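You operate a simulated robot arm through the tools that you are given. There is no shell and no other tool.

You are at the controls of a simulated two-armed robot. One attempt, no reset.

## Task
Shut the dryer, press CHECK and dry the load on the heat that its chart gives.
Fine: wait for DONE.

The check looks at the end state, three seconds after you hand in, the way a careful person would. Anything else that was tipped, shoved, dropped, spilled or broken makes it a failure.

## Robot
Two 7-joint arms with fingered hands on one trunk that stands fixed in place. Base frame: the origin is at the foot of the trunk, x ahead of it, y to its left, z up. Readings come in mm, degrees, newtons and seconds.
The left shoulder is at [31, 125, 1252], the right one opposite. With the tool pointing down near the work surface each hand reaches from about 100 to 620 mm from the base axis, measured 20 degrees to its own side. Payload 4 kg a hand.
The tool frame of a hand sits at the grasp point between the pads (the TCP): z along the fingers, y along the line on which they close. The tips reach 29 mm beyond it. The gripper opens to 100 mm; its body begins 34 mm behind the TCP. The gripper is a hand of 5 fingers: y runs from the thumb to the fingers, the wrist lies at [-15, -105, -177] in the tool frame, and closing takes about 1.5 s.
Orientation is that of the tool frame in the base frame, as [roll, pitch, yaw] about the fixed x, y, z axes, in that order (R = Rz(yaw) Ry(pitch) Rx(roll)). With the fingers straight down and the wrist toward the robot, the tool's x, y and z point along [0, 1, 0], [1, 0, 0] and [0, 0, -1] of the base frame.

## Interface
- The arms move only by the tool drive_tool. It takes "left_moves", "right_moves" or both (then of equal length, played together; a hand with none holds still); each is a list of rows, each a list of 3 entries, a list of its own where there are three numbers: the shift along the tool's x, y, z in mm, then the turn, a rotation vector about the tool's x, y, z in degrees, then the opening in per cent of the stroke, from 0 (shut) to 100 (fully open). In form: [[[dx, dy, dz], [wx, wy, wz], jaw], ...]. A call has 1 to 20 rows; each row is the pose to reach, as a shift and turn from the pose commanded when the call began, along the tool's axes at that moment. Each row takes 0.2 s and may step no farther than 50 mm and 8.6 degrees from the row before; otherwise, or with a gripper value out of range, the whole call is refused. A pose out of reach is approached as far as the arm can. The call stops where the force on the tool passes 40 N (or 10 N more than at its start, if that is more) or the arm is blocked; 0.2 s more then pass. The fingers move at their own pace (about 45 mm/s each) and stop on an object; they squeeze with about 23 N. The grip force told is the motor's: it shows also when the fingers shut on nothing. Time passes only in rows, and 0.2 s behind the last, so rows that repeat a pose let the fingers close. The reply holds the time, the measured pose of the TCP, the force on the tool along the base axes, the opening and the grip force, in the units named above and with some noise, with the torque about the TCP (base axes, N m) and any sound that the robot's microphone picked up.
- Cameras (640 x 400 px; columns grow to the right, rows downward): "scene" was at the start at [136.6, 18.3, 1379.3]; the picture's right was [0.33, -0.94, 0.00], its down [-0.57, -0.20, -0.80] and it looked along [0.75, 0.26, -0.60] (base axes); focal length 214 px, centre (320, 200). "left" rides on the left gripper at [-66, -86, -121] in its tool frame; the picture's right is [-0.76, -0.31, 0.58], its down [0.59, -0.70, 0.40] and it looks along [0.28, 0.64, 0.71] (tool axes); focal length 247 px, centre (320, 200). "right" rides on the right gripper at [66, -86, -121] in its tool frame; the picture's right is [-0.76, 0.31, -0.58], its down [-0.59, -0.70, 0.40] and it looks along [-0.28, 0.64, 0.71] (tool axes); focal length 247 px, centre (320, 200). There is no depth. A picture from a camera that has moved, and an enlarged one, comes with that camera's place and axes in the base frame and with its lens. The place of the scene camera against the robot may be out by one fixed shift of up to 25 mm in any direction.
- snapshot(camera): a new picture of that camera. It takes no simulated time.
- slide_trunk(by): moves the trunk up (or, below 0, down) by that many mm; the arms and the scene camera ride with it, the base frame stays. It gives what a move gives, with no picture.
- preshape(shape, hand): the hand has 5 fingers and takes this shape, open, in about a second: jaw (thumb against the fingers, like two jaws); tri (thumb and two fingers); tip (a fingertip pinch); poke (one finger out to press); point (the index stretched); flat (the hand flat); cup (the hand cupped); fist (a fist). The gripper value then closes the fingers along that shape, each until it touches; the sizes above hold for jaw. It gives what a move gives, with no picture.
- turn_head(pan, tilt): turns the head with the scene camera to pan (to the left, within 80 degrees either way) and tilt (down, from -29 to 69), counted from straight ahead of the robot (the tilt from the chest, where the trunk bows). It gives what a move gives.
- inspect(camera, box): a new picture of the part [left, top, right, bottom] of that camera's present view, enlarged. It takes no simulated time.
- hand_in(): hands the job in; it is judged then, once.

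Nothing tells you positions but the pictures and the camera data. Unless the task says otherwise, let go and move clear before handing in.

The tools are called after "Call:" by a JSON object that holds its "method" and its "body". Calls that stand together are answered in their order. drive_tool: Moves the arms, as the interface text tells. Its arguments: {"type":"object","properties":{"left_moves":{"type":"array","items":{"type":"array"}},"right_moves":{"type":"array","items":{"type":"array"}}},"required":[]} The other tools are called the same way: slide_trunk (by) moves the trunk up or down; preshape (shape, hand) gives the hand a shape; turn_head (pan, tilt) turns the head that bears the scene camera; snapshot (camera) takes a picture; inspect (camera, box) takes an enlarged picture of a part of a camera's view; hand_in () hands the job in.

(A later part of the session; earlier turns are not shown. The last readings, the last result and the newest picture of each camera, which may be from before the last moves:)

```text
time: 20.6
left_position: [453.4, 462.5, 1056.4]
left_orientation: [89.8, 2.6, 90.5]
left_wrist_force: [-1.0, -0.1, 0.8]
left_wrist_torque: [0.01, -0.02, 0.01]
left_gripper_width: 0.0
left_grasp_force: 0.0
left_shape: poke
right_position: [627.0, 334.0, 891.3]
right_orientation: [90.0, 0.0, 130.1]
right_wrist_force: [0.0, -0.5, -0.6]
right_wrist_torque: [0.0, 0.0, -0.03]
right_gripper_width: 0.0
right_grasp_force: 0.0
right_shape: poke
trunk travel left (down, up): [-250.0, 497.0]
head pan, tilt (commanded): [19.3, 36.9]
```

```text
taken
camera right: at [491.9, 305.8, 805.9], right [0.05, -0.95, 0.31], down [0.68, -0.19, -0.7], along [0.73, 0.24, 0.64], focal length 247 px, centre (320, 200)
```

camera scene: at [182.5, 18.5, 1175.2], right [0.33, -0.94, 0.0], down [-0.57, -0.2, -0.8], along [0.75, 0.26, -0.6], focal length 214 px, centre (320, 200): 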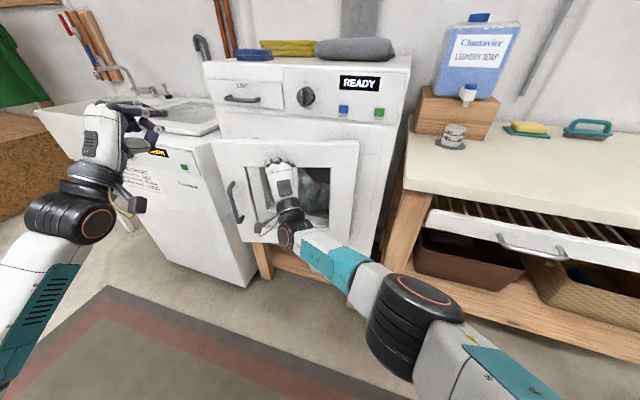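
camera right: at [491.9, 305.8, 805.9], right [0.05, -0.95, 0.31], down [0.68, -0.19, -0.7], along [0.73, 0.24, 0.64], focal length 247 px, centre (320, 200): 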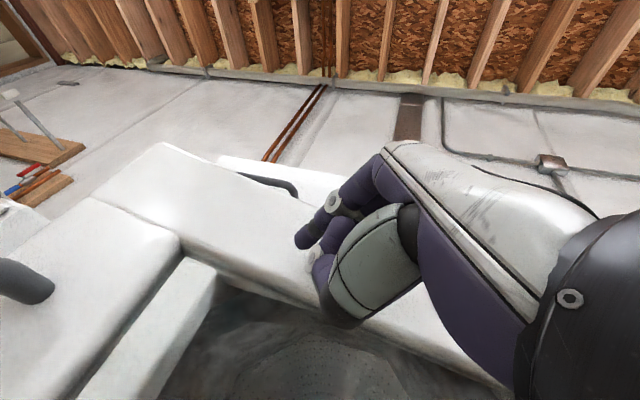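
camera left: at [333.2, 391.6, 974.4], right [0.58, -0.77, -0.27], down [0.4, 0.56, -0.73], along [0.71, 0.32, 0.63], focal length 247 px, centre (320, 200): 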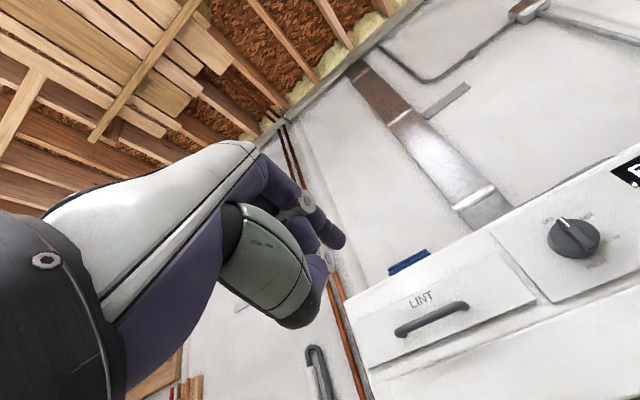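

The door is about 15–20° from shut. I'll keep pushing straight ahead in small steps until it seats.

Call:
{"method": "drive_tool", "body": {"right_moves": [[[-5, 0, 6], [0, 0, 0], 0], [[-10, 0, 12], [0, 0, 0], 0], [[-15, 0, 18], [0, 0, 0], 0], [[-20, 0, 24], [0, 0, 0], 0], [[-25, 0, 30], [0, 0, 0], 0], [[-30, 0, 36], [0, 0, 0], 0], [[-35, 0, 42], [0, 0, 0], 0], [[-40, 0, 48], [0, 0, 0], 0], [[-45, 0, 54], [0, 0, 0], 0], [[-50, 0, 60], [0, 0, 0], 0], [[-55, 0, 66], [0, 0, 0], 0]]}}

Call:
{"method": "snapshot", "body": {"camera": "scene"}}

Call:
{"method": "snapshot", "body": {"camera": "right"}}

```text
time: 22.9
left_position: [453.8, 461.7, 1056.7]
left_orientation: [89.8, 2.6, 90.4]
left_wrist_force: [-0.2, -0.5, -0.9]
left_wrist_torque: [0.0, 0.01, 0.01]
left_gripper_width: 0.2
left_grasp_force: 0.1
left_shape: poke
right_position: [659.7, 315.3, 894.0]
right_orientation: [90.0, 0.0, 130.1]
right_wrist_force: [0.2, -1.1, 0.7]
right_wrist_torque: [0.0, 0.02, -0.03]
right_gripper_width: 0.0
right_grasp_force: 0.1
right_shape: poke
right hand out of reach, approached as far as the arm can: row 2, 3, 4, 5, 6, 7, 8, 9, 10, 11
trunk travel left (down, up): [-250.0, 497.0]
head pan, tilt (commanded): [19.3, 36.9]
```

```text
taken
camera scene: at [182.5, 18.4, 1175.2], right [0.33, -0.94, 0.0], down [-0.57, -0.2, -0.8], along [0.75, 0.26, -0.6], focal length 214 px, centre (320, 200)
```

scene: 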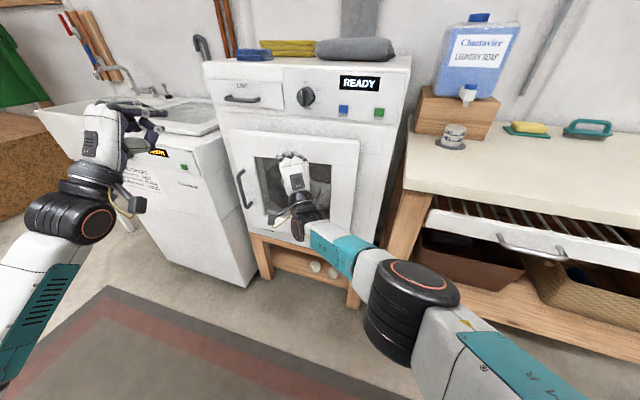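

```text
taken
camera right: at [525.0, 286.4, 809.6], right [0.05, -0.95, 0.31], down [0.68, -0.19, -0.7], along [0.73, 0.24, 0.64], focal length 247 px, centre (320, 200)
```

right: 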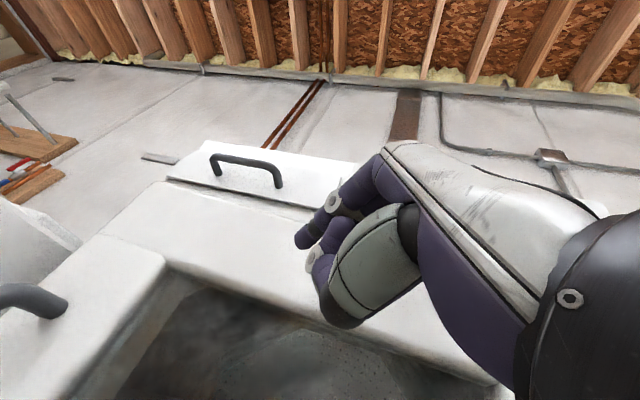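

The right arm has reached its limit and the door looks shut or nearly so. I'll check its edges for a remaining gap.

Call:
{"method": "inspect", "body": {"camera": "scene", "box": [200, 110, 380, 250]}}

Call:
{"method": "inspect", "body": {"camera": "right", "box": [40, 130, 330, 310]}}

Call:
{"method": "inspect", "body": {"camera": "scene", "box": [215, 120, 279, 220]}}

```text
2.86 times, centred on (290, 180) of scene
camera zoom: at [182.5, 18.4, 1175.2], right [0.33, -0.94, 0.0], down [-0.57, -0.2, -0.8], along [0.75, 0.26, -0.6], focal length 613 px, centre (406, 257)
```

zoom: 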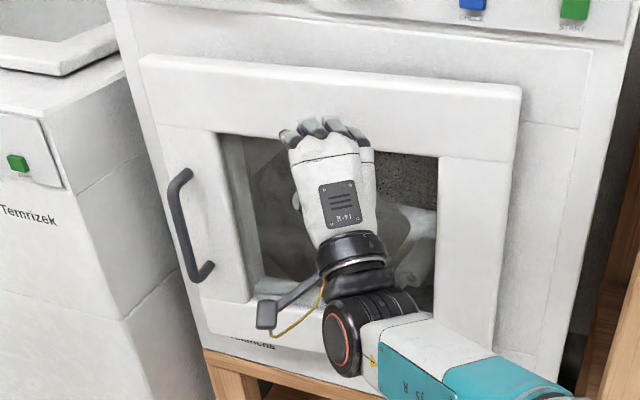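

```text
2.21 times, centred on (185, 220) of right
camera zoom: at [525.0, 286.4, 809.6], right [0.05, -0.95, 0.31], down [0.68, -0.19, -0.7], along [0.73, 0.24, 0.64], focal length 545 px, centre (618, 156)
```

zoom: 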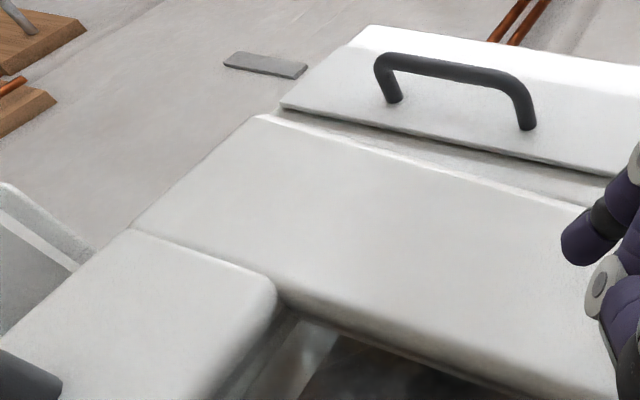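

```text
4.00 times, centred on (247, 170) of scene
camera zoom: at [182.5, 18.4, 1175.2], right [0.33, -0.94, 0.0], down [-0.57, -0.2, -0.8], along [0.75, 0.26, -0.6], focal length 858 px, centre (612, 320)
```

zoom: 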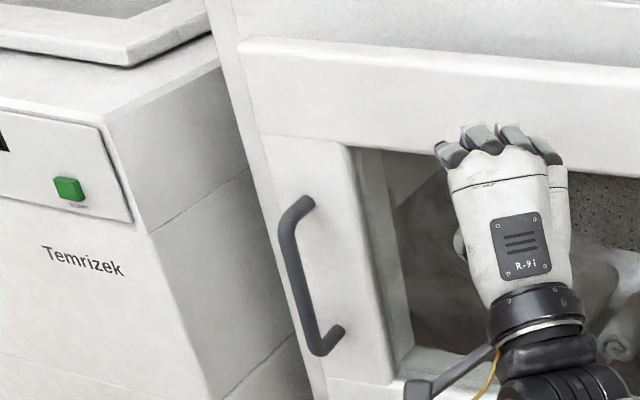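

The door looks flush, but I want to be sure it's latched. I'll retract the right hand and then press the door home from the front with the left.

Call:
{"method": "drive_tool", "body": {"right_moves": [[[-4, 0, -43], [0, 0, 0], 0], [[-8, 0, -86], [0, 0, 0], 0], [[-12, 0, -129], [0, 0, 0], 0], [[-16, 0, -172], [0, 0, 0], 0], [[-20, 0, -215], [0, 0, 0], 0], [[-24, 0, -258], [0, 0, 0], 0], [[-28, 0, -300], [0, 0, 0], 0]]}}

Call:
{"method": "snapshot", "body": {"camera": "scene"}}

```text
time: 24.6
left_position: [453.2, 460.8, 1057.9]
left_orientation: [89.8, 2.5, 90.2]
left_wrist_force: [-0.9, 0.9, -0.2]
left_wrist_torque: [0.01, -0.01, 0.03]
left_gripper_width: 0.1
left_grasp_force: 0.0
left_shape: poke
right_position: [446.5, 100.3, 893.6]
right_orientation: [90.0, 0.0, 130.2]
right_wrist_force: [-0.1, 0.2, -0.7]
right_wrist_torque: [-0.03, -0.02, 0.02]
right_gripper_width: 0.0
right_grasp_force: 0.1
right_shape: poke
trunk travel left (down, up): [-250.0, 497.0]
head pan, tilt (commanded): [19.3, 36.9]
```

```text
taken
camera scene: at [182.3, 18.2, 1175.3], right [0.33, -0.94, 0.0], down [-0.57, -0.2, -0.8], along [0.75, 0.26, -0.6], focal length 214 px, centre (320, 200)
```

scene: 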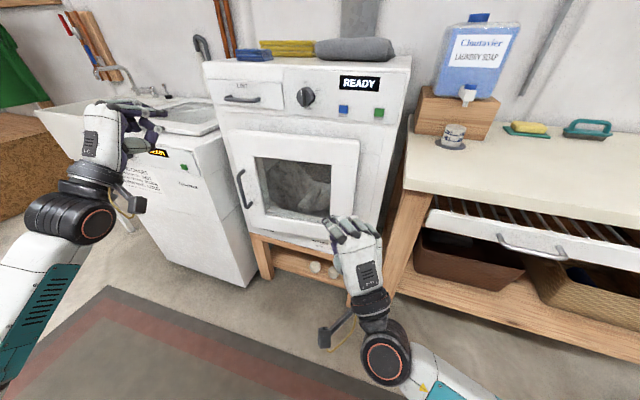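

The door stays shut with the hand away. I'll park the right hand off to the right and bring the left fingertip to the front of the door near its free edge.

Call:
{"method": "drive_tool", "body": {"left_moves": [[[-9, -28.5, 5], [0, 0, 0.4], 0], [[-18, -57, 10], [0, 0, 0.8], 0], [[-27, -85, 30], [0, 0, 1.2], 0], [[-36, -114, 55], [0, 0, 1.6], 0], [[-45, -142, 80], [0, 0, 2], 0], [[-54, -171, 106], [0, 0, 2.5], 0]], "right_moves": [[[-34, 0, -32], [0, 0, 0], 0], [[-68, 0, -64], [0, 0, 0], 0], [[-102, 0, -96], [0, 0, 0], 0], [[-136, 0, -128], [0, 0, 0], 0], [[-170, 0, -160], [0, 0, 0], 0], [[-204, 0, -193], [0, 0, 0], 0]]}}

Call:
{"method": "snapshot", "body": {"camera": "scene"}}

Call:
{"method": "snapshot", "body": {"camera": "left"}}

```text
time: 25.9
left_position: [558.9, 396.7, 891.2]
left_orientation: [89.6, 0.0, 90.3]
left_wrist_force: [0.0, 0.3, 0.1]
left_wrist_torque: [0.02, 0.01, -0.01]
left_gripper_width: 0.0
left_grasp_force: 0.0
left_shape: poke
right_position: [431.1, -179.8, 894.5]
right_orientation: [90.0, -0.1, 130.1]
right_wrist_force: [-0.7, -0.6, 0.5]
right_wrist_torque: [0.01, 0.03, -0.03]
right_gripper_width: 0.0
right_grasp_force: 0.1
right_shape: poke
trunk travel left (down, up): [-250.0, 497.0]
head pan, tilt (commanded): [19.3, 36.9]
```

```text
taken
camera scene: at [182.5, 18.1, 1175.2], right [0.33, -0.94, 0.0], down [-0.57, -0.2, -0.8], along [0.75, 0.26, -0.6], focal length 214 px, centre (320, 200)
```

scene: 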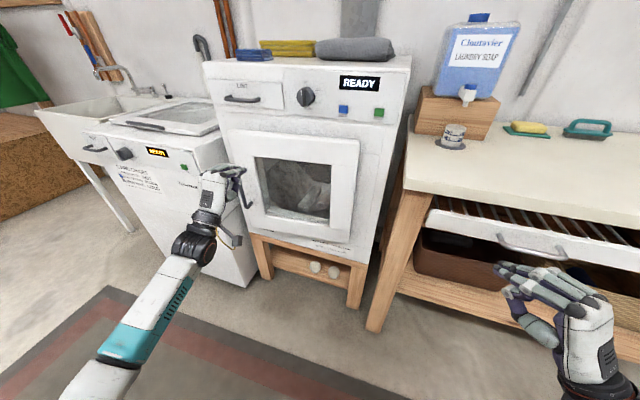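

```text
taken
camera left: at [439.3, 330.1, 805.1], right [0.58, -0.75, -0.3], down [0.4, 0.59, -0.7], along [0.71, 0.29, 0.64], focal length 247 px, centre (320, 200)
```

left: 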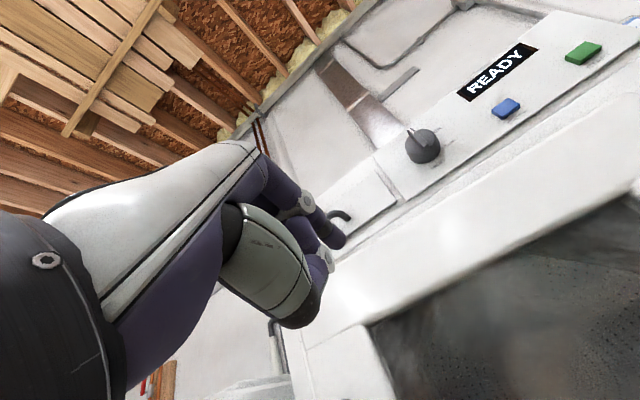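

The left fingertip is in front of the door's upper-left rail. I'll push straight forward in small steps until I feel the door seat.

Call:
{"method": "drive_tool", "body": {"left_moves": [[[0, 0, 20], [0, 0, 0], 0], [[0, 0, 40], [0, 0, 0], 0], [[0, 0, 60], [0, 0, 0], 0], [[0, 0, 80], [0, 0, 0], 0], [[0, 0, 95], [0, 0, 0], 0], [[0, 0, 105], [0, 0, 0], 0], [[0, 0, 112], [0, 0, 0], 0], [[0, 0, 118], [0, 0, 0], 0], [[0, 0, 124], [0, 0, 0], 0], [[0, 0, 130], [0, 0, 0], 0], [[0, 0, 135], [0, 0, 0], 0], [[0, 0, 140], [0, 0, 0], 0]]}}

Call:
{"method": "snapshot", "body": {"camera": "scene"}}

Call:
{"method": "snapshot", "body": {"camera": "left"}}

```text
time: 28.6
left_position: [699.2, 403.9, 891.1]
left_orientation: [89.8, 0.1, 90.4]
left_wrist_force: [-0.6, 0.2, -0.1]
left_wrist_torque: [0.05, -0.01, 0.03]
left_gripper_width: 0.0
left_grasp_force: 0.0
left_shape: poke
right_position: [431.2, -179.5, 892.5]
right_orientation: [90.1, -0.1, 130.1]
right_wrist_force: [0.9, 0.3, -0.1]
right_wrist_torque: [0.03, 0.01, -0.01]
right_gripper_width: 0.0
right_grasp_force: 0.1
right_shape: poke
trunk travel left (down, up): [-250.0, 497.0]
head pan, tilt (commanded): [19.3, 36.9]
```

```text
taken
camera scene: at [182.5, 18.2, 1175.2], right [0.33, -0.94, 0.0], down [-0.57, -0.2, -0.8], along [0.75, 0.26, -0.6], focal length 214 px, centre (320, 200)
```

scene: 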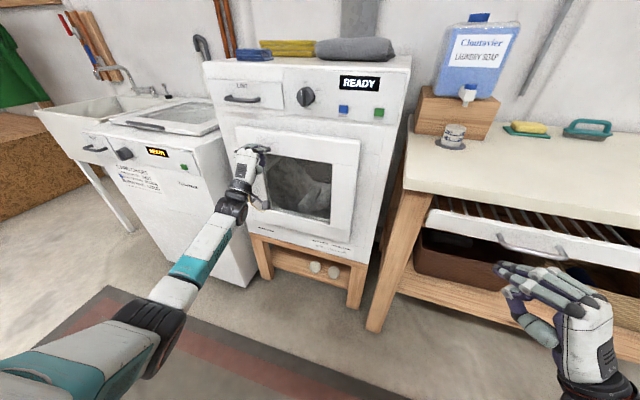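

```text
taken
camera left: at [579.1, 336.2, 804.9], right [0.58, -0.75, -0.3], down [0.4, 0.59, -0.7], along [0.71, 0.29, 0.64], focal length 247 px, centre (320, 200)
```

left: 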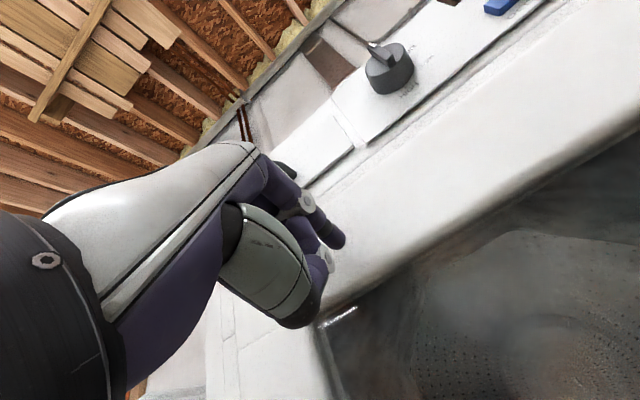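

Still no resistance at a tip position of about x≈727. I'll keep advancing gently.

Call:
{"method": "drive_tool", "body": {"left_moves": [[[0, 0, 4], [0, 0, 0], 0], [[0, 0, 8], [0, 0, 0], 0], [[0, 0, 12], [0, 0, 0], 0], [[0, 0, 16], [0, 0, 0], 0], [[0, 0, 20], [0, 0, 0], 0], [[0, 0, 24], [0, 0, 0], 0], [[0, 0, 28], [0, 0, 0], 0], [[0, 0, 32], [0, 0, 0], 0]]}}

Call:
{"method": "inspect", "body": {"camera": "scene", "box": [200, 100, 380, 250]}}

```text
time: 29.6
left_position: [710.0, 402.7, 899.6]
left_orientation: [88.7, -0.1, 90.2]
left_wrist_force: [-39.2, -4.4, 0.3]
left_wrist_torque: [0.01, 0.1, 0.23]
left_gripper_width: 0.0
left_grasp_force: 0.0
left_shape: poke
right_position: [428.4, -178.9, 896.8]
right_orientation: [89.8, 0.1, 130.1]
right_wrist_force: [0.0, -0.8, -0.5]
right_wrist_torque: [0.01, 0.02, 0.0]
right_gripper_width: 0.0
right_grasp_force: 0.0
right_shape: poke
trunk travel left (down, up): [-250.0, 497.0]
head pan, tilt (commanded): [19.3, 36.9]
stopped in row 5 (left hand): the force on the tool passed its limit at 48 N (the readings are from after the stop); the commanded pose is now the measured one
```

```text
2.67 times, centred on (290, 175) of scene
camera zoom: at [177.4, 17.5, 1175.9], right [0.33, -0.94, 0.0], down [-0.56, -0.2, -0.8], along [0.76, 0.26, -0.6], focal length 572 px, centre (400, 267)
```

zoom: 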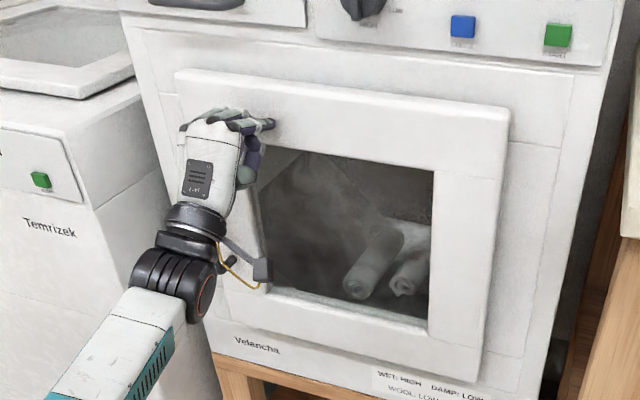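

The door is firmly seated: 39 N of resistance with the outer face near x≈738. I'll back the left hand off and check that the door stays shut and what the chart says.

Call:
{"method": "drive_tool", "body": {"left_moves": [[[0, 0, -30], [0, 0, 0], 0], [[0, 0, -70], [0, 0, 0], 0], [[0, 0, -110], [0, 0, 0], 0], [[0, 0, -110], [0, 0, 0], 0]]}}

Call:
{"method": "snapshot", "body": {"camera": "scene"}}

Call:
{"method": "inspect", "body": {"camera": "scene", "box": [216, 60, 416, 185]}}

Call:
{"method": "inspect", "body": {"camera": "scene", "box": [290, 225, 370, 265]}}

Call:
{"method": "inspect", "body": {"camera": "scene", "box": [250, 150, 340, 225]}}

```text
time: 30.6
left_position: [606.4, 400.2, 895.1]
left_orientation: [89.2, 0.0, 90.3]
left_wrist_force: [-0.4, -0.3, -0.4]
left_wrist_torque: [-0.02, 0.03, -0.01]
left_gripper_width: 0.0
left_grasp_force: 0.1
left_shape: poke
right_position: [430.6, -180.5, 893.1]
right_orientation: [90.0, -0.1, 130.0]
right_wrist_force: [-0.5, -0.2, 0.8]
right_wrist_torque: [-0.01, -0.01, 0.0]
right_gripper_width: 0.0
right_grasp_force: 0.1
right_shape: poke
trunk travel left (down, up): [-250.0, 497.0]
head pan, tilt (commanded): [19.3, 36.9]
```

```text
taken
camera scene: at [182.1, 18.1, 1175.3], right [0.33, -0.94, 0.0], down [-0.57, -0.2, -0.8], along [0.75, 0.26, -0.6], focal length 214 px, centre (320, 200)
```

scene: 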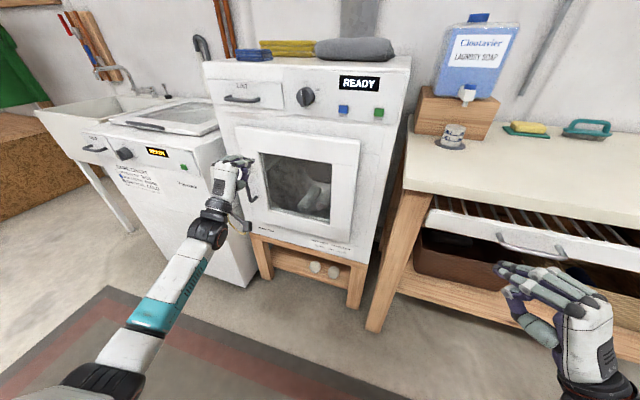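

```text
3.20 times, centred on (316, 122) of scene
camera zoom: at [182.1, 18.1, 1175.3], right [0.33, -0.94, 0.0], down [-0.57, -0.2, -0.8], along [0.75, 0.26, -0.6], focal length 686 px, centre (333, 448)
```

zoom: 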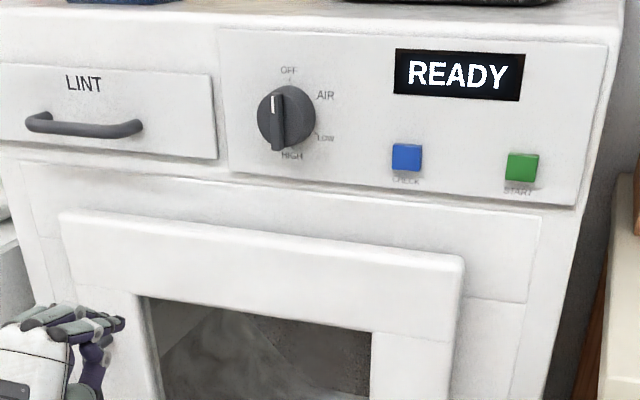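

```text
8.00 times, centred on (330, 245) of scene
camera zoom: at [182.1, 18.1, 1175.3], right [0.33, -0.94, 0.0], down [-0.57, -0.2, -0.8], along [0.75, 0.26, -0.6], focal length 1716 px, centre (240, -160)
```

zoom: 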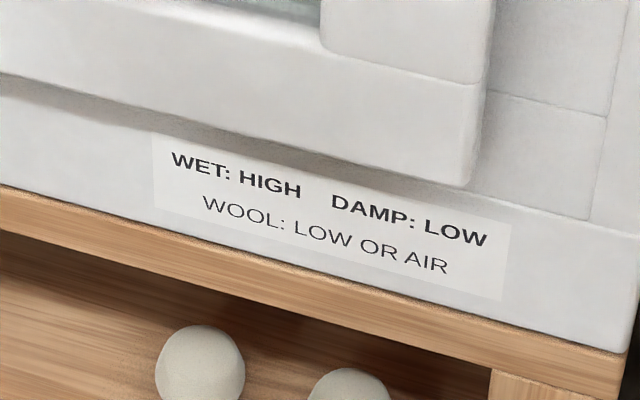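

```text
5.33 times, centred on (295, 188) of scene
camera zoom: at [182.1, 18.1, 1175.3], right [0.33, -0.94, 0.0], down [-0.57, -0.2, -0.8], along [0.75, 0.26, -0.6], focal length 1144 px, centre (453, 267)
```

zoom: 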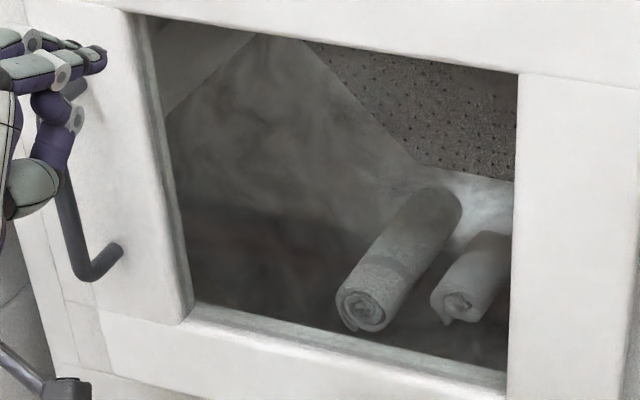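

The door stays flush and the full chart reads "WET: HIGH, DAMP: LOW / WOOL: LOW OR AIR". Next I'll line up the left fingertip in front of the blue CHECK button.

Call:
{"method": "drive_tool", "body": {"left_moves": [[[-20, 20, -10], [0.2, 0, 0], 0], [[-60, 45, -10], [0.4, 0, 0], 0], [[-100, 70, 0], [0.6, 0, 0], 0], [[-140, 95, 12], [0.8, 0, 0], 0], [[-180, 120, 24], [0.8, 0, 0], 0], [[-220, 127, 36], [0.8, 0, 0], 0]]}}

Call:
{"method": "snapshot", "body": {"camera": "scene"}}

Call:
{"method": "snapshot", "body": {"camera": "left"}}

```text
time: 32.0
left_position: [643.6, 185.3, 1019.6]
left_orientation: [90.1, -0.1, 90.4]
left_wrist_force: [0.2, -0.1, 0.8]
left_wrist_torque: [-0.01, 0.02, -0.01]
left_gripper_width: 0.0
left_grasp_force: 0.1
left_shape: poke
right_position: [430.2, -180.0, 894.0]
right_orientation: [90.1, -0.1, 130.0]
right_wrist_force: [-0.6, -0.2, 0.3]
right_wrist_torque: [-0.02, 0.01, 0.02]
right_gripper_width: 0.0
right_grasp_force: 0.0
right_shape: poke
trunk travel left (down, up): [-250.0, 497.0]
head pan, tilt (commanded): [19.3, 36.9]
```

```text
taken
camera scene: at [182.9, 18.1, 1175.2], right [0.33, -0.94, 0.0], down [-0.57, -0.2, -0.8], along [0.75, 0.27, -0.6], focal length 214 px, centre (320, 200)
```

scene: 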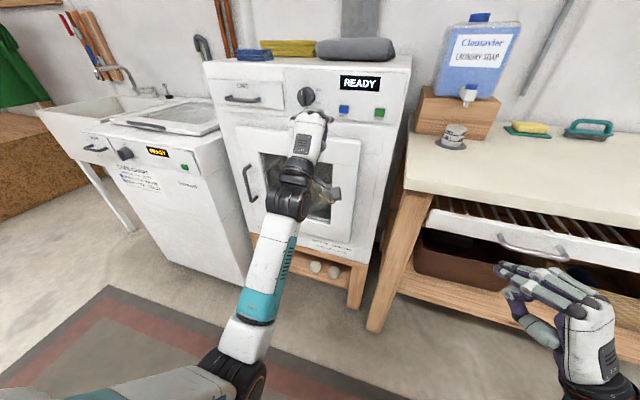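

```text
taken
camera left: at [522.6, 118.8, 933.9], right [0.58, -0.75, -0.31], down [0.39, 0.59, -0.7], along [0.71, 0.29, 0.64], focal length 247 px, centre (320, 200)
```

left: 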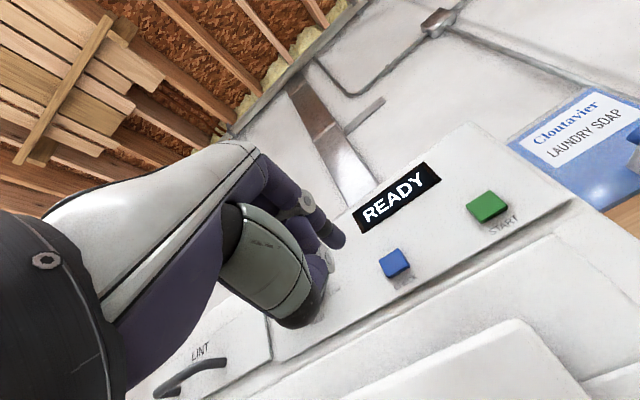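

The left camera puts CHECK at about (760,170,1022) and START at (760,75,1021). I'll close most of the gap, stopping about 20 mm short, and check alignment.

Call:
{"method": "drive_tool", "body": {"left_moves": [[[-1, 1, 22], [0, 0, 0], 0], [[-2, 2, 44], [0, 0, 0], 0], [[-3, 2, 66], [0, 0, 0], 0]]}}

Call:
{"method": "snapshot", "body": {"camera": "left"}}

Call:
{"method": "inspect", "body": {"camera": "scene", "box": [270, 70, 400, 170]}}

Call:
{"method": "inspect", "body": {"camera": "left", "box": [280, 160, 480, 300]}}

```text
time: 32.8
left_position: [707.3, 179.3, 1020.9]
left_orientation: [90.1, 0.0, 90.2]
left_wrist_force: [-0.7, 0.1, 0.8]
left_wrist_torque: [-0.03, -0.01, 0.01]
left_gripper_width: 0.0
left_grasp_force: 0.2
left_shape: poke
right_position: [430.7, -179.6, 894.0]
right_orientation: [90.0, 0.0, 130.1]
right_wrist_force: [0.0, 0.3, -0.3]
right_wrist_torque: [-0.03, 0.0, -0.02]
right_gripper_width: 0.3
right_grasp_force: 0.0
right_shape: poke
trunk travel left (down, up): [-250.0, 497.0]
head pan, tilt (commanded): [19.3, 36.9]
```

```text
taken
camera left: at [586.2, 114.2, 934.8], right [0.58, -0.75, -0.31], down [0.4, 0.59, -0.7], along [0.71, 0.29, 0.64], focal length 247 px, centre (320, 200)
```

left: 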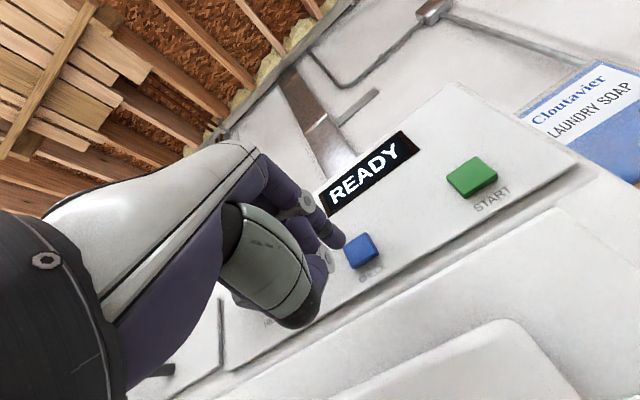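

```text
4.00 times, centred on (335, 120) of scene
camera zoom: at [182.1, 17.9, 1175.2], right [0.33, -0.94, 0.0], down [-0.57, -0.2, -0.8], along [0.75, 0.26, -0.6], focal length 858 px, centre (260, 520)
```

zoom: 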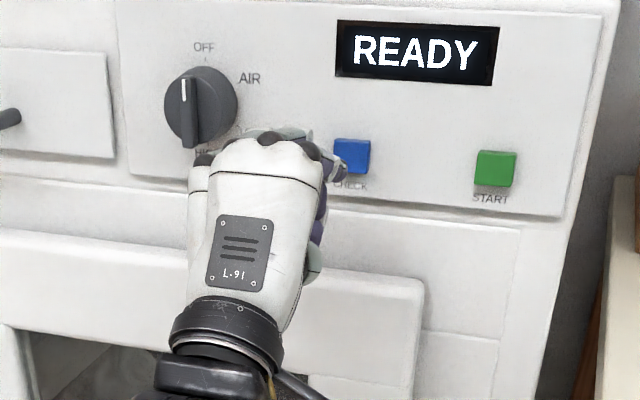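

```text
2.86 times, centred on (380, 230) of left
camera zoom: at [586.2, 114.2, 934.8], right [0.58, -0.75, -0.31], down [0.4, 0.59, -0.7], along [0.71, 0.29, 0.64], focal length 706 px, centre (149, 114)
```

zoom: 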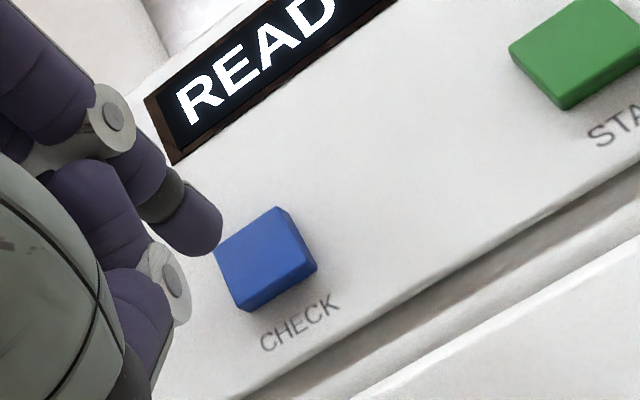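

The fingertip lines up with CHECK to within a couple of millimetres. I'll press it and retract.

Call:
{"method": "drive_tool", "body": {"left_moves": [[[0, -1, 10], [0, 0, 0], 0], [[0, -1, 18], [0, 0, 0], 0], [[0, -1, 23], [0, 0, 0], 0], [[0, -1, 27], [0, 0, 0], 0], [[0, -1, 31], [0, 0, 0], 0], [[0, -1, 31], [0, 0, 0], 0], [[0, -1, 15], [0, 0, 0], 0], [[0, -1, -10], [0, 0, 0], 0]]}}

Call:
{"method": "inspect", "body": {"camera": "scene", "box": [270, 60, 400, 160]}}

Call:
{"method": "snapshot", "body": {"camera": "left"}}

```text
time: 34.6
left_position: [695.0, 180.2, 1022.0]
left_orientation: [90.0, 0.1, 90.2]
left_wrist_force: [0.4, -0.1, -0.4]
left_wrist_torque: [-0.01, -0.05, 0.0]
left_gripper_width: 0.1
left_grasp_force: 0.1
left_shape: poke
right_position: [430.5, -178.1, 893.3]
right_orientation: [90.1, -0.1, 130.1]
right_wrist_force: [0.1, -0.2, 0.1]
right_wrist_torque: [-0.02, 0.02, -0.02]
right_gripper_width: 0.1
right_grasp_force: 0.1
right_shape: poke
trunk travel left (down, up): [-250.0, 497.0]
head pan, tilt (commanded): [19.3, 36.9]
heard: click
```

```text
4.00 times, centred on (335, 110) of scene
camera zoom: at [182.7, 18.0, 1175.2], right [0.33, -0.94, 0.0], down [-0.57, -0.2, -0.8], along [0.75, 0.26, -0.6], focal length 858 px, centre (260, 560)
```

zoom: 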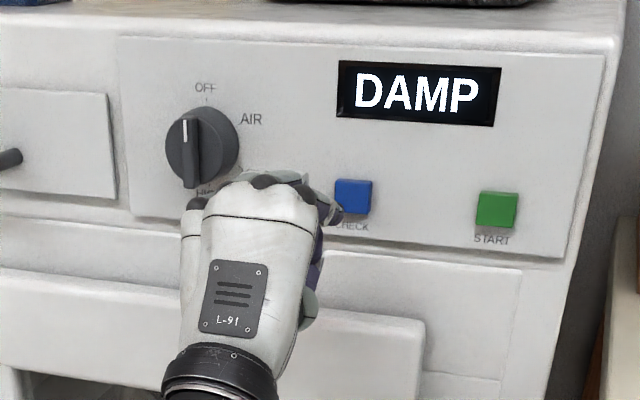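

```text
taken
camera left: at [575.0, 114.3, 935.9], right [0.58, -0.75, -0.31], down [0.4, 0.59, -0.7], along [0.71, 0.29, 0.64], focal length 247 px, centre (320, 200)
```

left: 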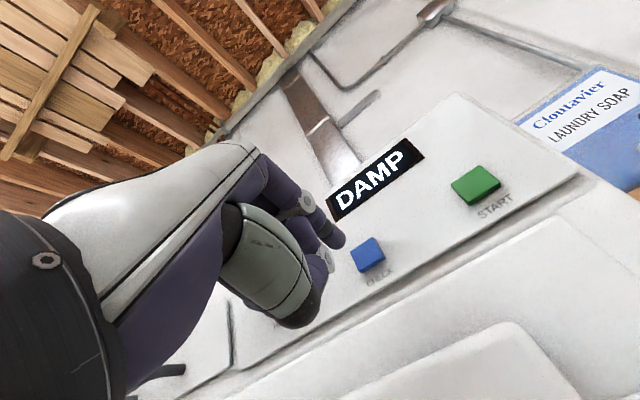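

CHECK clicked and the display reads DAMP, so the chart gives LOW, which also suits the wool. I'll back the left hand off and try the "point" shape, since a longer index should be safer for pushing the knob's bar.

Call:
{"method": "drive_tool", "body": {"left_moves": [[[0, 0, -40], [0, 0, 0], 0], [[0, 0, -80], [0, 0, 0], 0], [[20, 10, -100], [0, 0, 0], 0]]}}

Call:
{"method": "preshape", "body": {"shape": "point", "hand": "left"}}

Call:
{"method": "snapshot", "body": {"camera": "left"}}

Call:
{"method": "snapshot", "body": {"camera": "scene"}}

Call:
{"method": "inspect", "body": {"camera": "scene", "box": [250, 80, 350, 170]}}

```text
time: 35.4
left_position: [596.0, 198.9, 1028.3]
left_orientation: [90.0, 0.0, 90.2]
left_wrist_force: [-0.4, 0.7, -0.5]
left_wrist_torque: [0.0, -0.03, 0.03]
left_gripper_width: 0.0
left_grasp_force: 0.0
left_shape: poke
right_position: [431.6, -179.7, 893.6]
right_orientation: [90.1, -0.1, 130.1]
right_wrist_force: [-0.2, -0.1, -1.1]
right_wrist_torque: [0.03, 0.01, -0.04]
right_gripper_width: 0.0
right_grasp_force: 0.0
right_shape: poke
trunk travel left (down, up): [-250.0, 497.0]
head pan, tilt (commanded): [19.3, 36.9]
```

```text
time: 36.3
left_position: [597.4, 197.8, 1027.0]
left_orientation: [90.0, 0.0, 90.2]
left_wrist_force: [0.0, 0.5, -0.3]
left_wrist_torque: [-0.03, 0.0, -0.01]
left_gripper_width: 0.0
left_grasp_force: 0.1
left_shape: point
right_position: [430.5, -179.4, 894.1]
right_orientation: [90.1, -0.1, 130.2]
right_wrist_force: [-0.3, 0.0, 0.0]
right_wrist_torque: [0.01, 0.01, 0.0]
right_gripper_width: 0.1
right_grasp_force: 0.0
right_shape: poke
trunk travel left (down, up): [-250.0, 497.0]
head pan, tilt (commanded): [19.3, 36.9]
```

```text
taken
camera left: at [475.8, 132.4, 941.7], right [0.58, -0.75, -0.31], down [0.4, 0.59, -0.7], along [0.71, 0.29, 0.64], focal length 247 px, centre (320, 200)
```

left: 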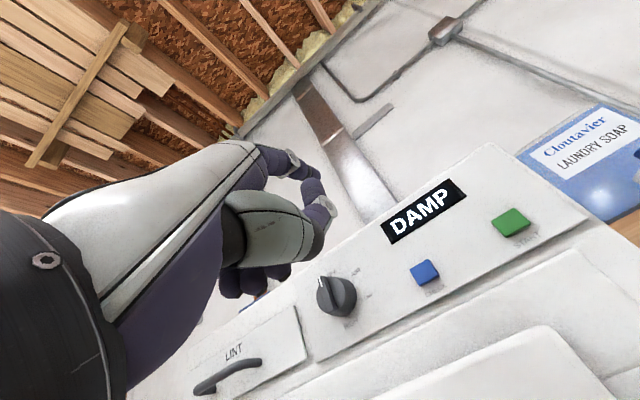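

```text
taken
camera scene: at [182.5, 18.1, 1175.2], right [0.33, -0.94, 0.0], down [-0.57, -0.2, -0.8], along [0.75, 0.26, -0.6], focal length 214 px, centre (320, 200)
```

scene: 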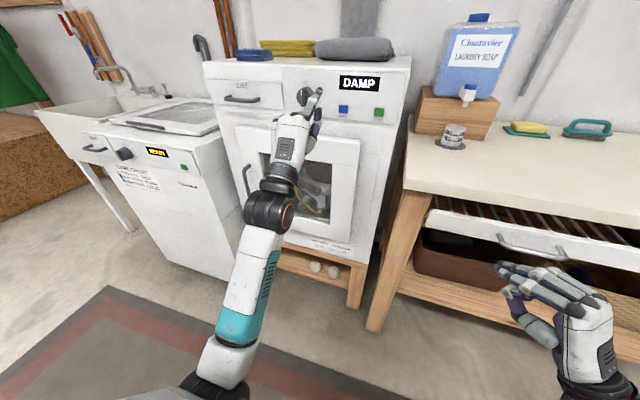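

```text
4.44 times, centred on (300, 125) of scene
camera zoom: at [182.5, 18.1, 1175.2], right [0.33, -0.94, 0.0], down [-0.57, -0.2, -0.8], along [0.75, 0.26, -0.6], focal length 953 px, centre (409, 533)
```

zoom: 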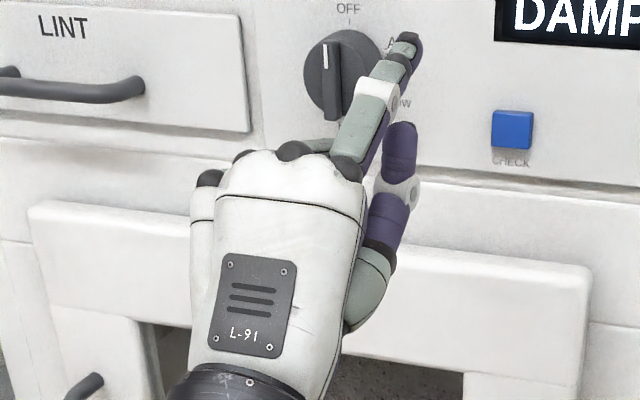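

The index is stretched now, with the thumb alongside and the other fingers folded. I'll zoom in to locate the tip and the knob accurately.

Call:
{"method": "inspect", "body": {"camera": "left", "box": [220, 120, 420, 345]}}

Call:
{"method": "inspect", "body": {"camera": "left", "box": [250, 130, 350, 210]}}

Call:
{"method": "inspect", "body": {"camera": "left", "box": [290, 260, 390, 330]}}

```text
1.78 times, centred on (320, 232) of left
camera zoom: at [475.8, 132.4, 941.7], right [0.58, -0.75, -0.31], down [0.4, 0.59, -0.7], along [0.71, 0.29, 0.64], focal length 439 px, centre (320, 142)
```

zoom: 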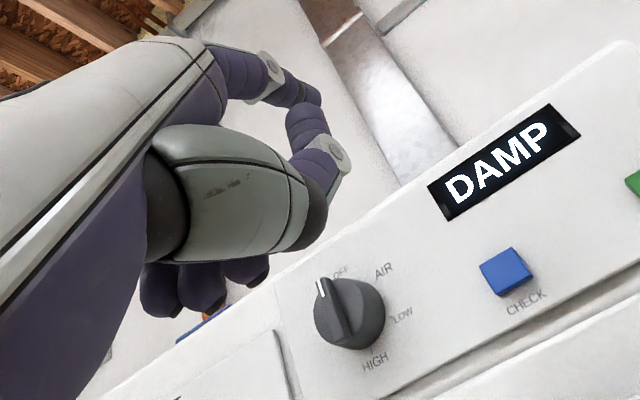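

```text
5.00 times, centred on (300, 170) of left
camera zoom: at [475.8, 132.4, 941.7], right [0.58, -0.75, -0.31], down [0.4, 0.59, -0.7], along [0.71, 0.29, 0.64], focal length 1235 px, centre (420, 350)
```

zoom: 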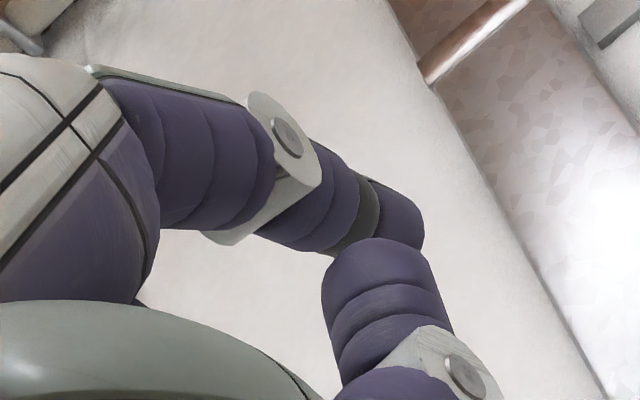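

```text
5.71 times, centred on (340, 295) of left
camera zoom: at [475.8, 132.4, 941.7], right [0.58, -0.75, -0.31], down [0.4, 0.59, -0.7], along [0.71, 0.29, 0.64], focal length 1411 px, centre (206, -343)
```

zoom: 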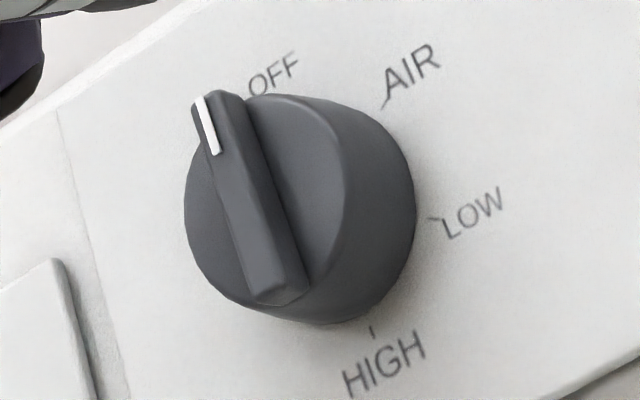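

The stretched index points about 40° above the tool axis, so pitching the hand down 40° should level it. The knob axis works out at about y≈276, z≈1048, with 60° between positions, which puts LOW at 120° clockwise. I'll pitch the hand now.

Call:
{"method": "drive_tool", "body": {"left_moves": [[[0, 0, 0], [8, 0, 0], 0], [[0, 0, 0], [16, 0, 0], 0], [[0, 0, 0], [24, 0, 0], 0], [[0, 0, 0], [32, 0, 0], 0], [[0, 0, 0], [40, 0, 0], 0]]}}

Call:
{"method": "snapshot", "body": {"camera": "left"}}

Call:
{"method": "inspect", "body": {"camera": "scene", "box": [250, 60, 370, 160]}}

Call:
{"method": "snapshot", "body": {"camera": "right"}}

```text
time: 37.5
left_position: [596.6, 198.1, 1031.5]
left_orientation: [130.1, 0.0, 90.3]
left_wrist_force: [-0.4, 0.1, -0.5]
left_wrist_torque: [-0.01, 0.01, 0.0]
left_gripper_width: 0.1
left_grasp_force: 0.0
left_shape: point
right_position: [430.3, -179.5, 893.0]
right_orientation: [90.1, -0.1, 130.0]
right_wrist_force: [-0.3, 0.3, 0.1]
right_wrist_torque: [-0.01, 0.02, 0.0]
right_gripper_width: 0.0
right_grasp_force: 0.2
right_shape: poke
trunk travel left (down, up): [-250.0, 497.0]
head pan, tilt (commanded): [19.3, 36.9]
```

```text
taken
camera left: at [448.4, 132.1, 1044.0], right [0.25, -0.76, -0.61], down [-0.15, 0.59, -0.79], along [0.96, 0.29, 0.03], focal length 247 px, centre (320, 200)
```

left: 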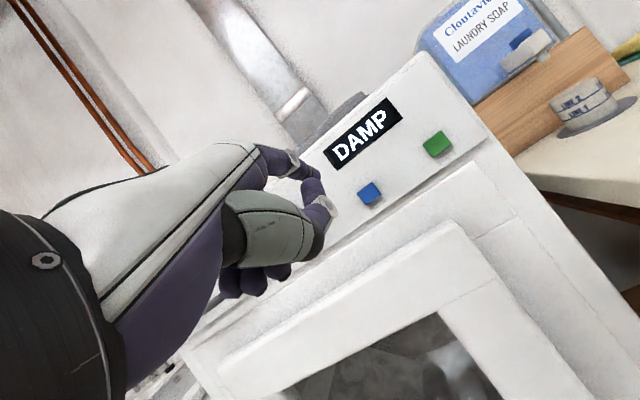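

```text
4.00 times, centred on (310, 110) of scene
camera zoom: at [182.6, 18.0, 1175.2], right [0.33, -0.94, 0.0], down [-0.57, -0.2, -0.8], along [0.75, 0.26, -0.6], focal length 858 px, centre (360, 560)
```

zoom: 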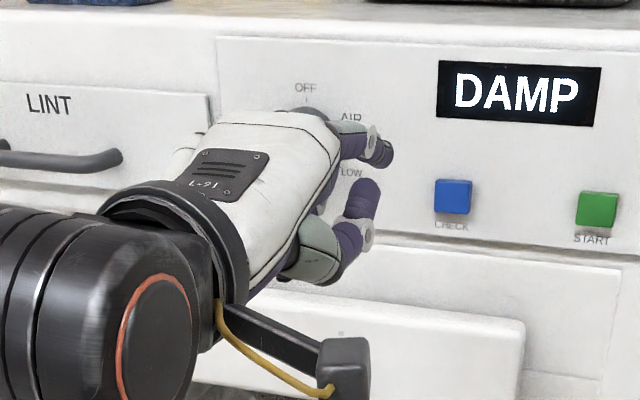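

```text
taken
camera right: at [296.2, -207.4, 807.9], right [0.05, -0.95, 0.31], down [0.68, -0.19, -0.7], along [0.73, 0.24, 0.64], focal length 247 px, centre (320, 200)
```

right: 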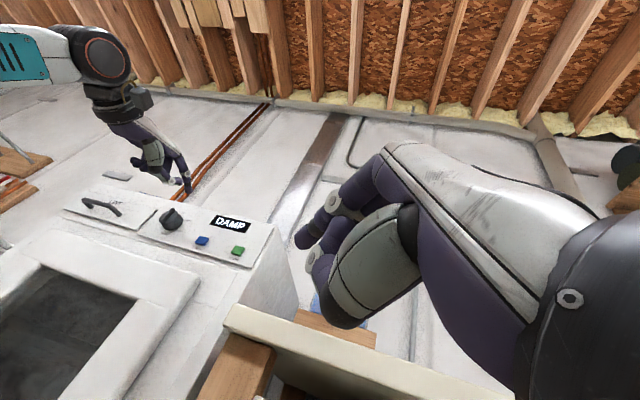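

The "point" shape has the thumb crowding the index, so poke is the better pusher. I'll undo the pitch, go back to poke, and roll the hand about 40° clockwise so the folded fingers stay clear of the knob's bar.

Call:
{"method": "drive_tool", "body": {"left_moves": [[[0, 0, 0], [-8, 0, 0], 0], [[0, 0, 0], [-16, 0, 0], 0], [[0, 0, 0], [-24, 0, 0], 0], [[0, 0, 0], [-32, 0, 0], 0], [[0, 0, 0], [-40, 0, 0], 0]]}}

Call:
{"method": "preshape", "body": {"shape": "poke", "hand": "left"}}

Call:
{"method": "drive_tool", "body": {"left_moves": [[[15, 4, 0], [0, 0, 8], 0], [[30, 8, 0], [0, 0, 16], 0], [[45, 12, 0], [0, 0, 24], 0], [[60, 16, 0], [0, 0, 32], 0], [[75, 20, 0], [0, 0, 40], 0]]}}

Call:
{"method": "snapshot", "body": {"camera": "left"}}

Call:
{"method": "snapshot", "body": {"camera": "scene"}}

Call:
{"method": "snapshot", "body": {"camera": "right"}}

```text
time: 38.7
left_position: [595.0, 198.9, 1030.6]
left_orientation: [89.9, 0.0, 90.4]
left_wrist_force: [0.6, -0.2, 0.1]
left_wrist_torque: [-0.04, -0.01, 0.02]
left_gripper_width: 0.0
left_grasp_force: 0.0
left_shape: point
right_position: [431.3, -179.6, 893.6]
right_orientation: [90.1, -0.1, 130.0]
right_wrist_force: [1.2, 0.5, -0.1]
right_wrist_torque: [-0.01, -0.01, -0.02]
right_gripper_width: 0.3
right_grasp_force: 0.0
right_shape: poke
trunk travel left (down, up): [-250.0, 497.0]
head pan, tilt (commanded): [19.3, 36.9]
```

```text
time: 39.6
left_position: [595.4, 198.5, 1031.1]
left_orientation: [90.1, 0.0, 90.4]
left_wrist_force: [-0.3, -0.7, 0.4]
left_wrist_torque: [-0.01, -0.02, -0.01]
left_gripper_width: 0.2
left_grasp_force: 0.0
left_shape: poke
right_position: [430.8, -179.8, 893.5]
right_orientation: [90.1, -0.1, 129.9]
right_wrist_force: [-0.7, -1.2, -0.2]
right_wrist_torque: [0.01, 0.01, -0.03]
right_gripper_width: 0.0
right_grasp_force: 0.1
right_shape: poke
trunk travel left (down, up): [-250.0, 497.0]
head pan, tilt (commanded): [19.3, 36.9]
```

```text
time: 40.8
left_position: [594.3, 273.4, 1051.7]
left_orientation: [90.0, -40.1, 90.3]
left_wrist_force: [-0.1, 0.1, 0.6]
left_wrist_torque: [-0.03, -0.03, 0.0]
left_gripper_width: 0.1
left_grasp_force: 0.0
left_shape: poke
right_position: [429.8, -179.4, 894.5]
right_orientation: [90.0, 0.0, 130.1]
right_wrist_force: [-0.2, -0.8, -0.1]
right_wrist_torque: [0.02, -0.04, 0.0]
right_gripper_width: 0.0
right_grasp_force: 0.1
right_shape: poke
trunk travel left (down, up): [-250.0, 497.0]
head pan, tilt (commanded): [19.3, 36.9]
```

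```text
taken
camera left: at [473.4, 278.3, 943.8], right [0.58, -0.38, -0.72], down [0.39, 0.91, -0.16], along [0.71, -0.19, 0.67], focal length 247 px, centre (320, 200)
```

left: 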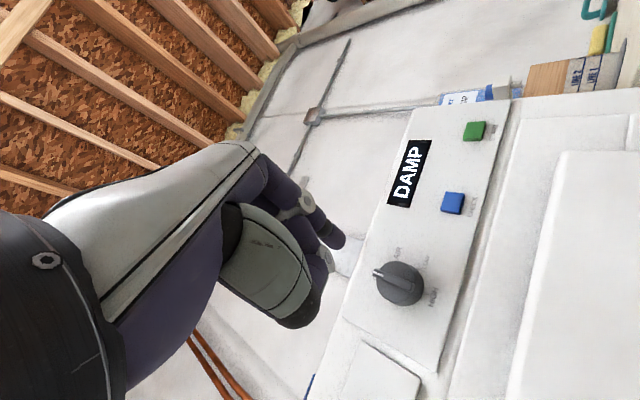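

```text
taken
camera scene: at [182.4, 18.2, 1175.3], right [0.33, -0.94, 0.0], down [-0.57, -0.2, -0.8], along [0.75, 0.26, -0.6], focal length 214 px, centre (320, 200)
```

scene: 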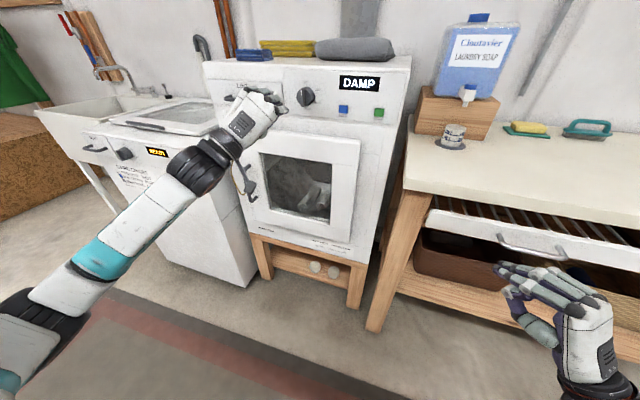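

```text
taken
camera right: at [296.1, -207.3, 808.0], right [0.05, -0.95, 0.31], down [0.68, -0.19, -0.7], along [0.73, 0.24, 0.64], focal length 247 px, centre (320, 200)
```

right: 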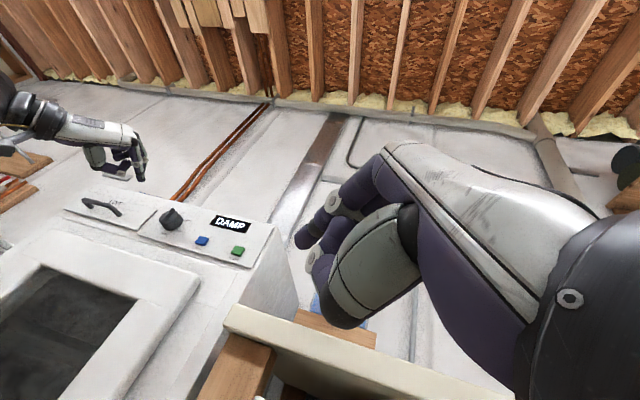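

The roll worked and the scene camera has a clear view of the knob. I'll zoom in to triangulate the fingertip precisely.

Call:
{"method": "inspect", "body": {"camera": "scene", "box": [220, 70, 340, 145]}}

Call:
{"method": "inspect", "body": {"camera": "right", "box": [70, 100, 230, 260]}}

Call:
{"method": "inspect", "body": {"camera": "left", "box": [290, 180, 450, 330]}}

```text
5.33 times, centred on (280, 108) of scene
camera zoom: at [182.4, 18.2, 1175.3], right [0.33, -0.94, 0.0], down [-0.57, -0.2, -0.8], along [0.75, 0.26, -0.6], focal length 1144 px, centre (533, 693)
```

zoom: 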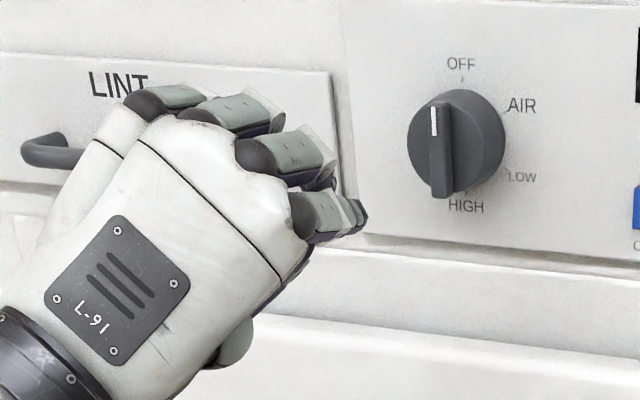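

```text
2.50 times, centred on (150, 180) of right
camera zoom: at [296.1, -207.3, 808.0], right [0.05, -0.95, 0.31], down [0.68, -0.19, -0.7], along [0.73, 0.24, 0.64], focal length 617 px, centre (745, 250)
```

zoom: 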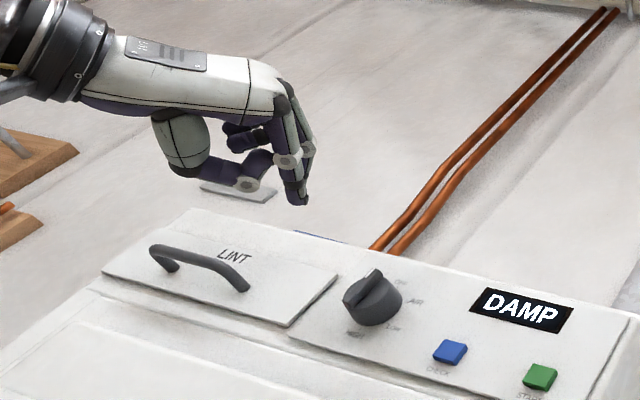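

```text
2.67 times, centred on (370, 255) of left
camera zoom: at [473.4, 278.3, 943.8], right [0.58, -0.38, -0.72], down [0.39, 0.91, -0.16], along [0.71, -0.19, 0.67], focal length 659 px, centre (187, 53)
```

zoom: 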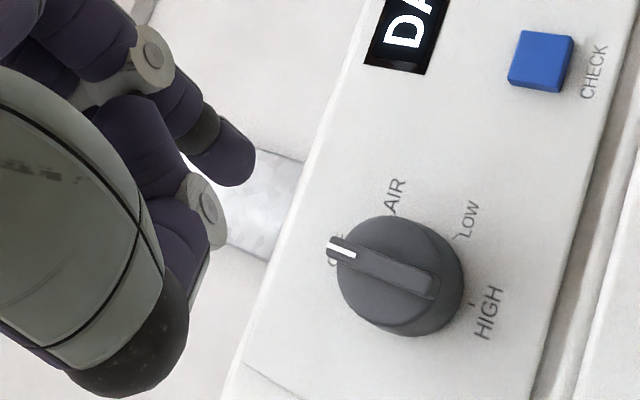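

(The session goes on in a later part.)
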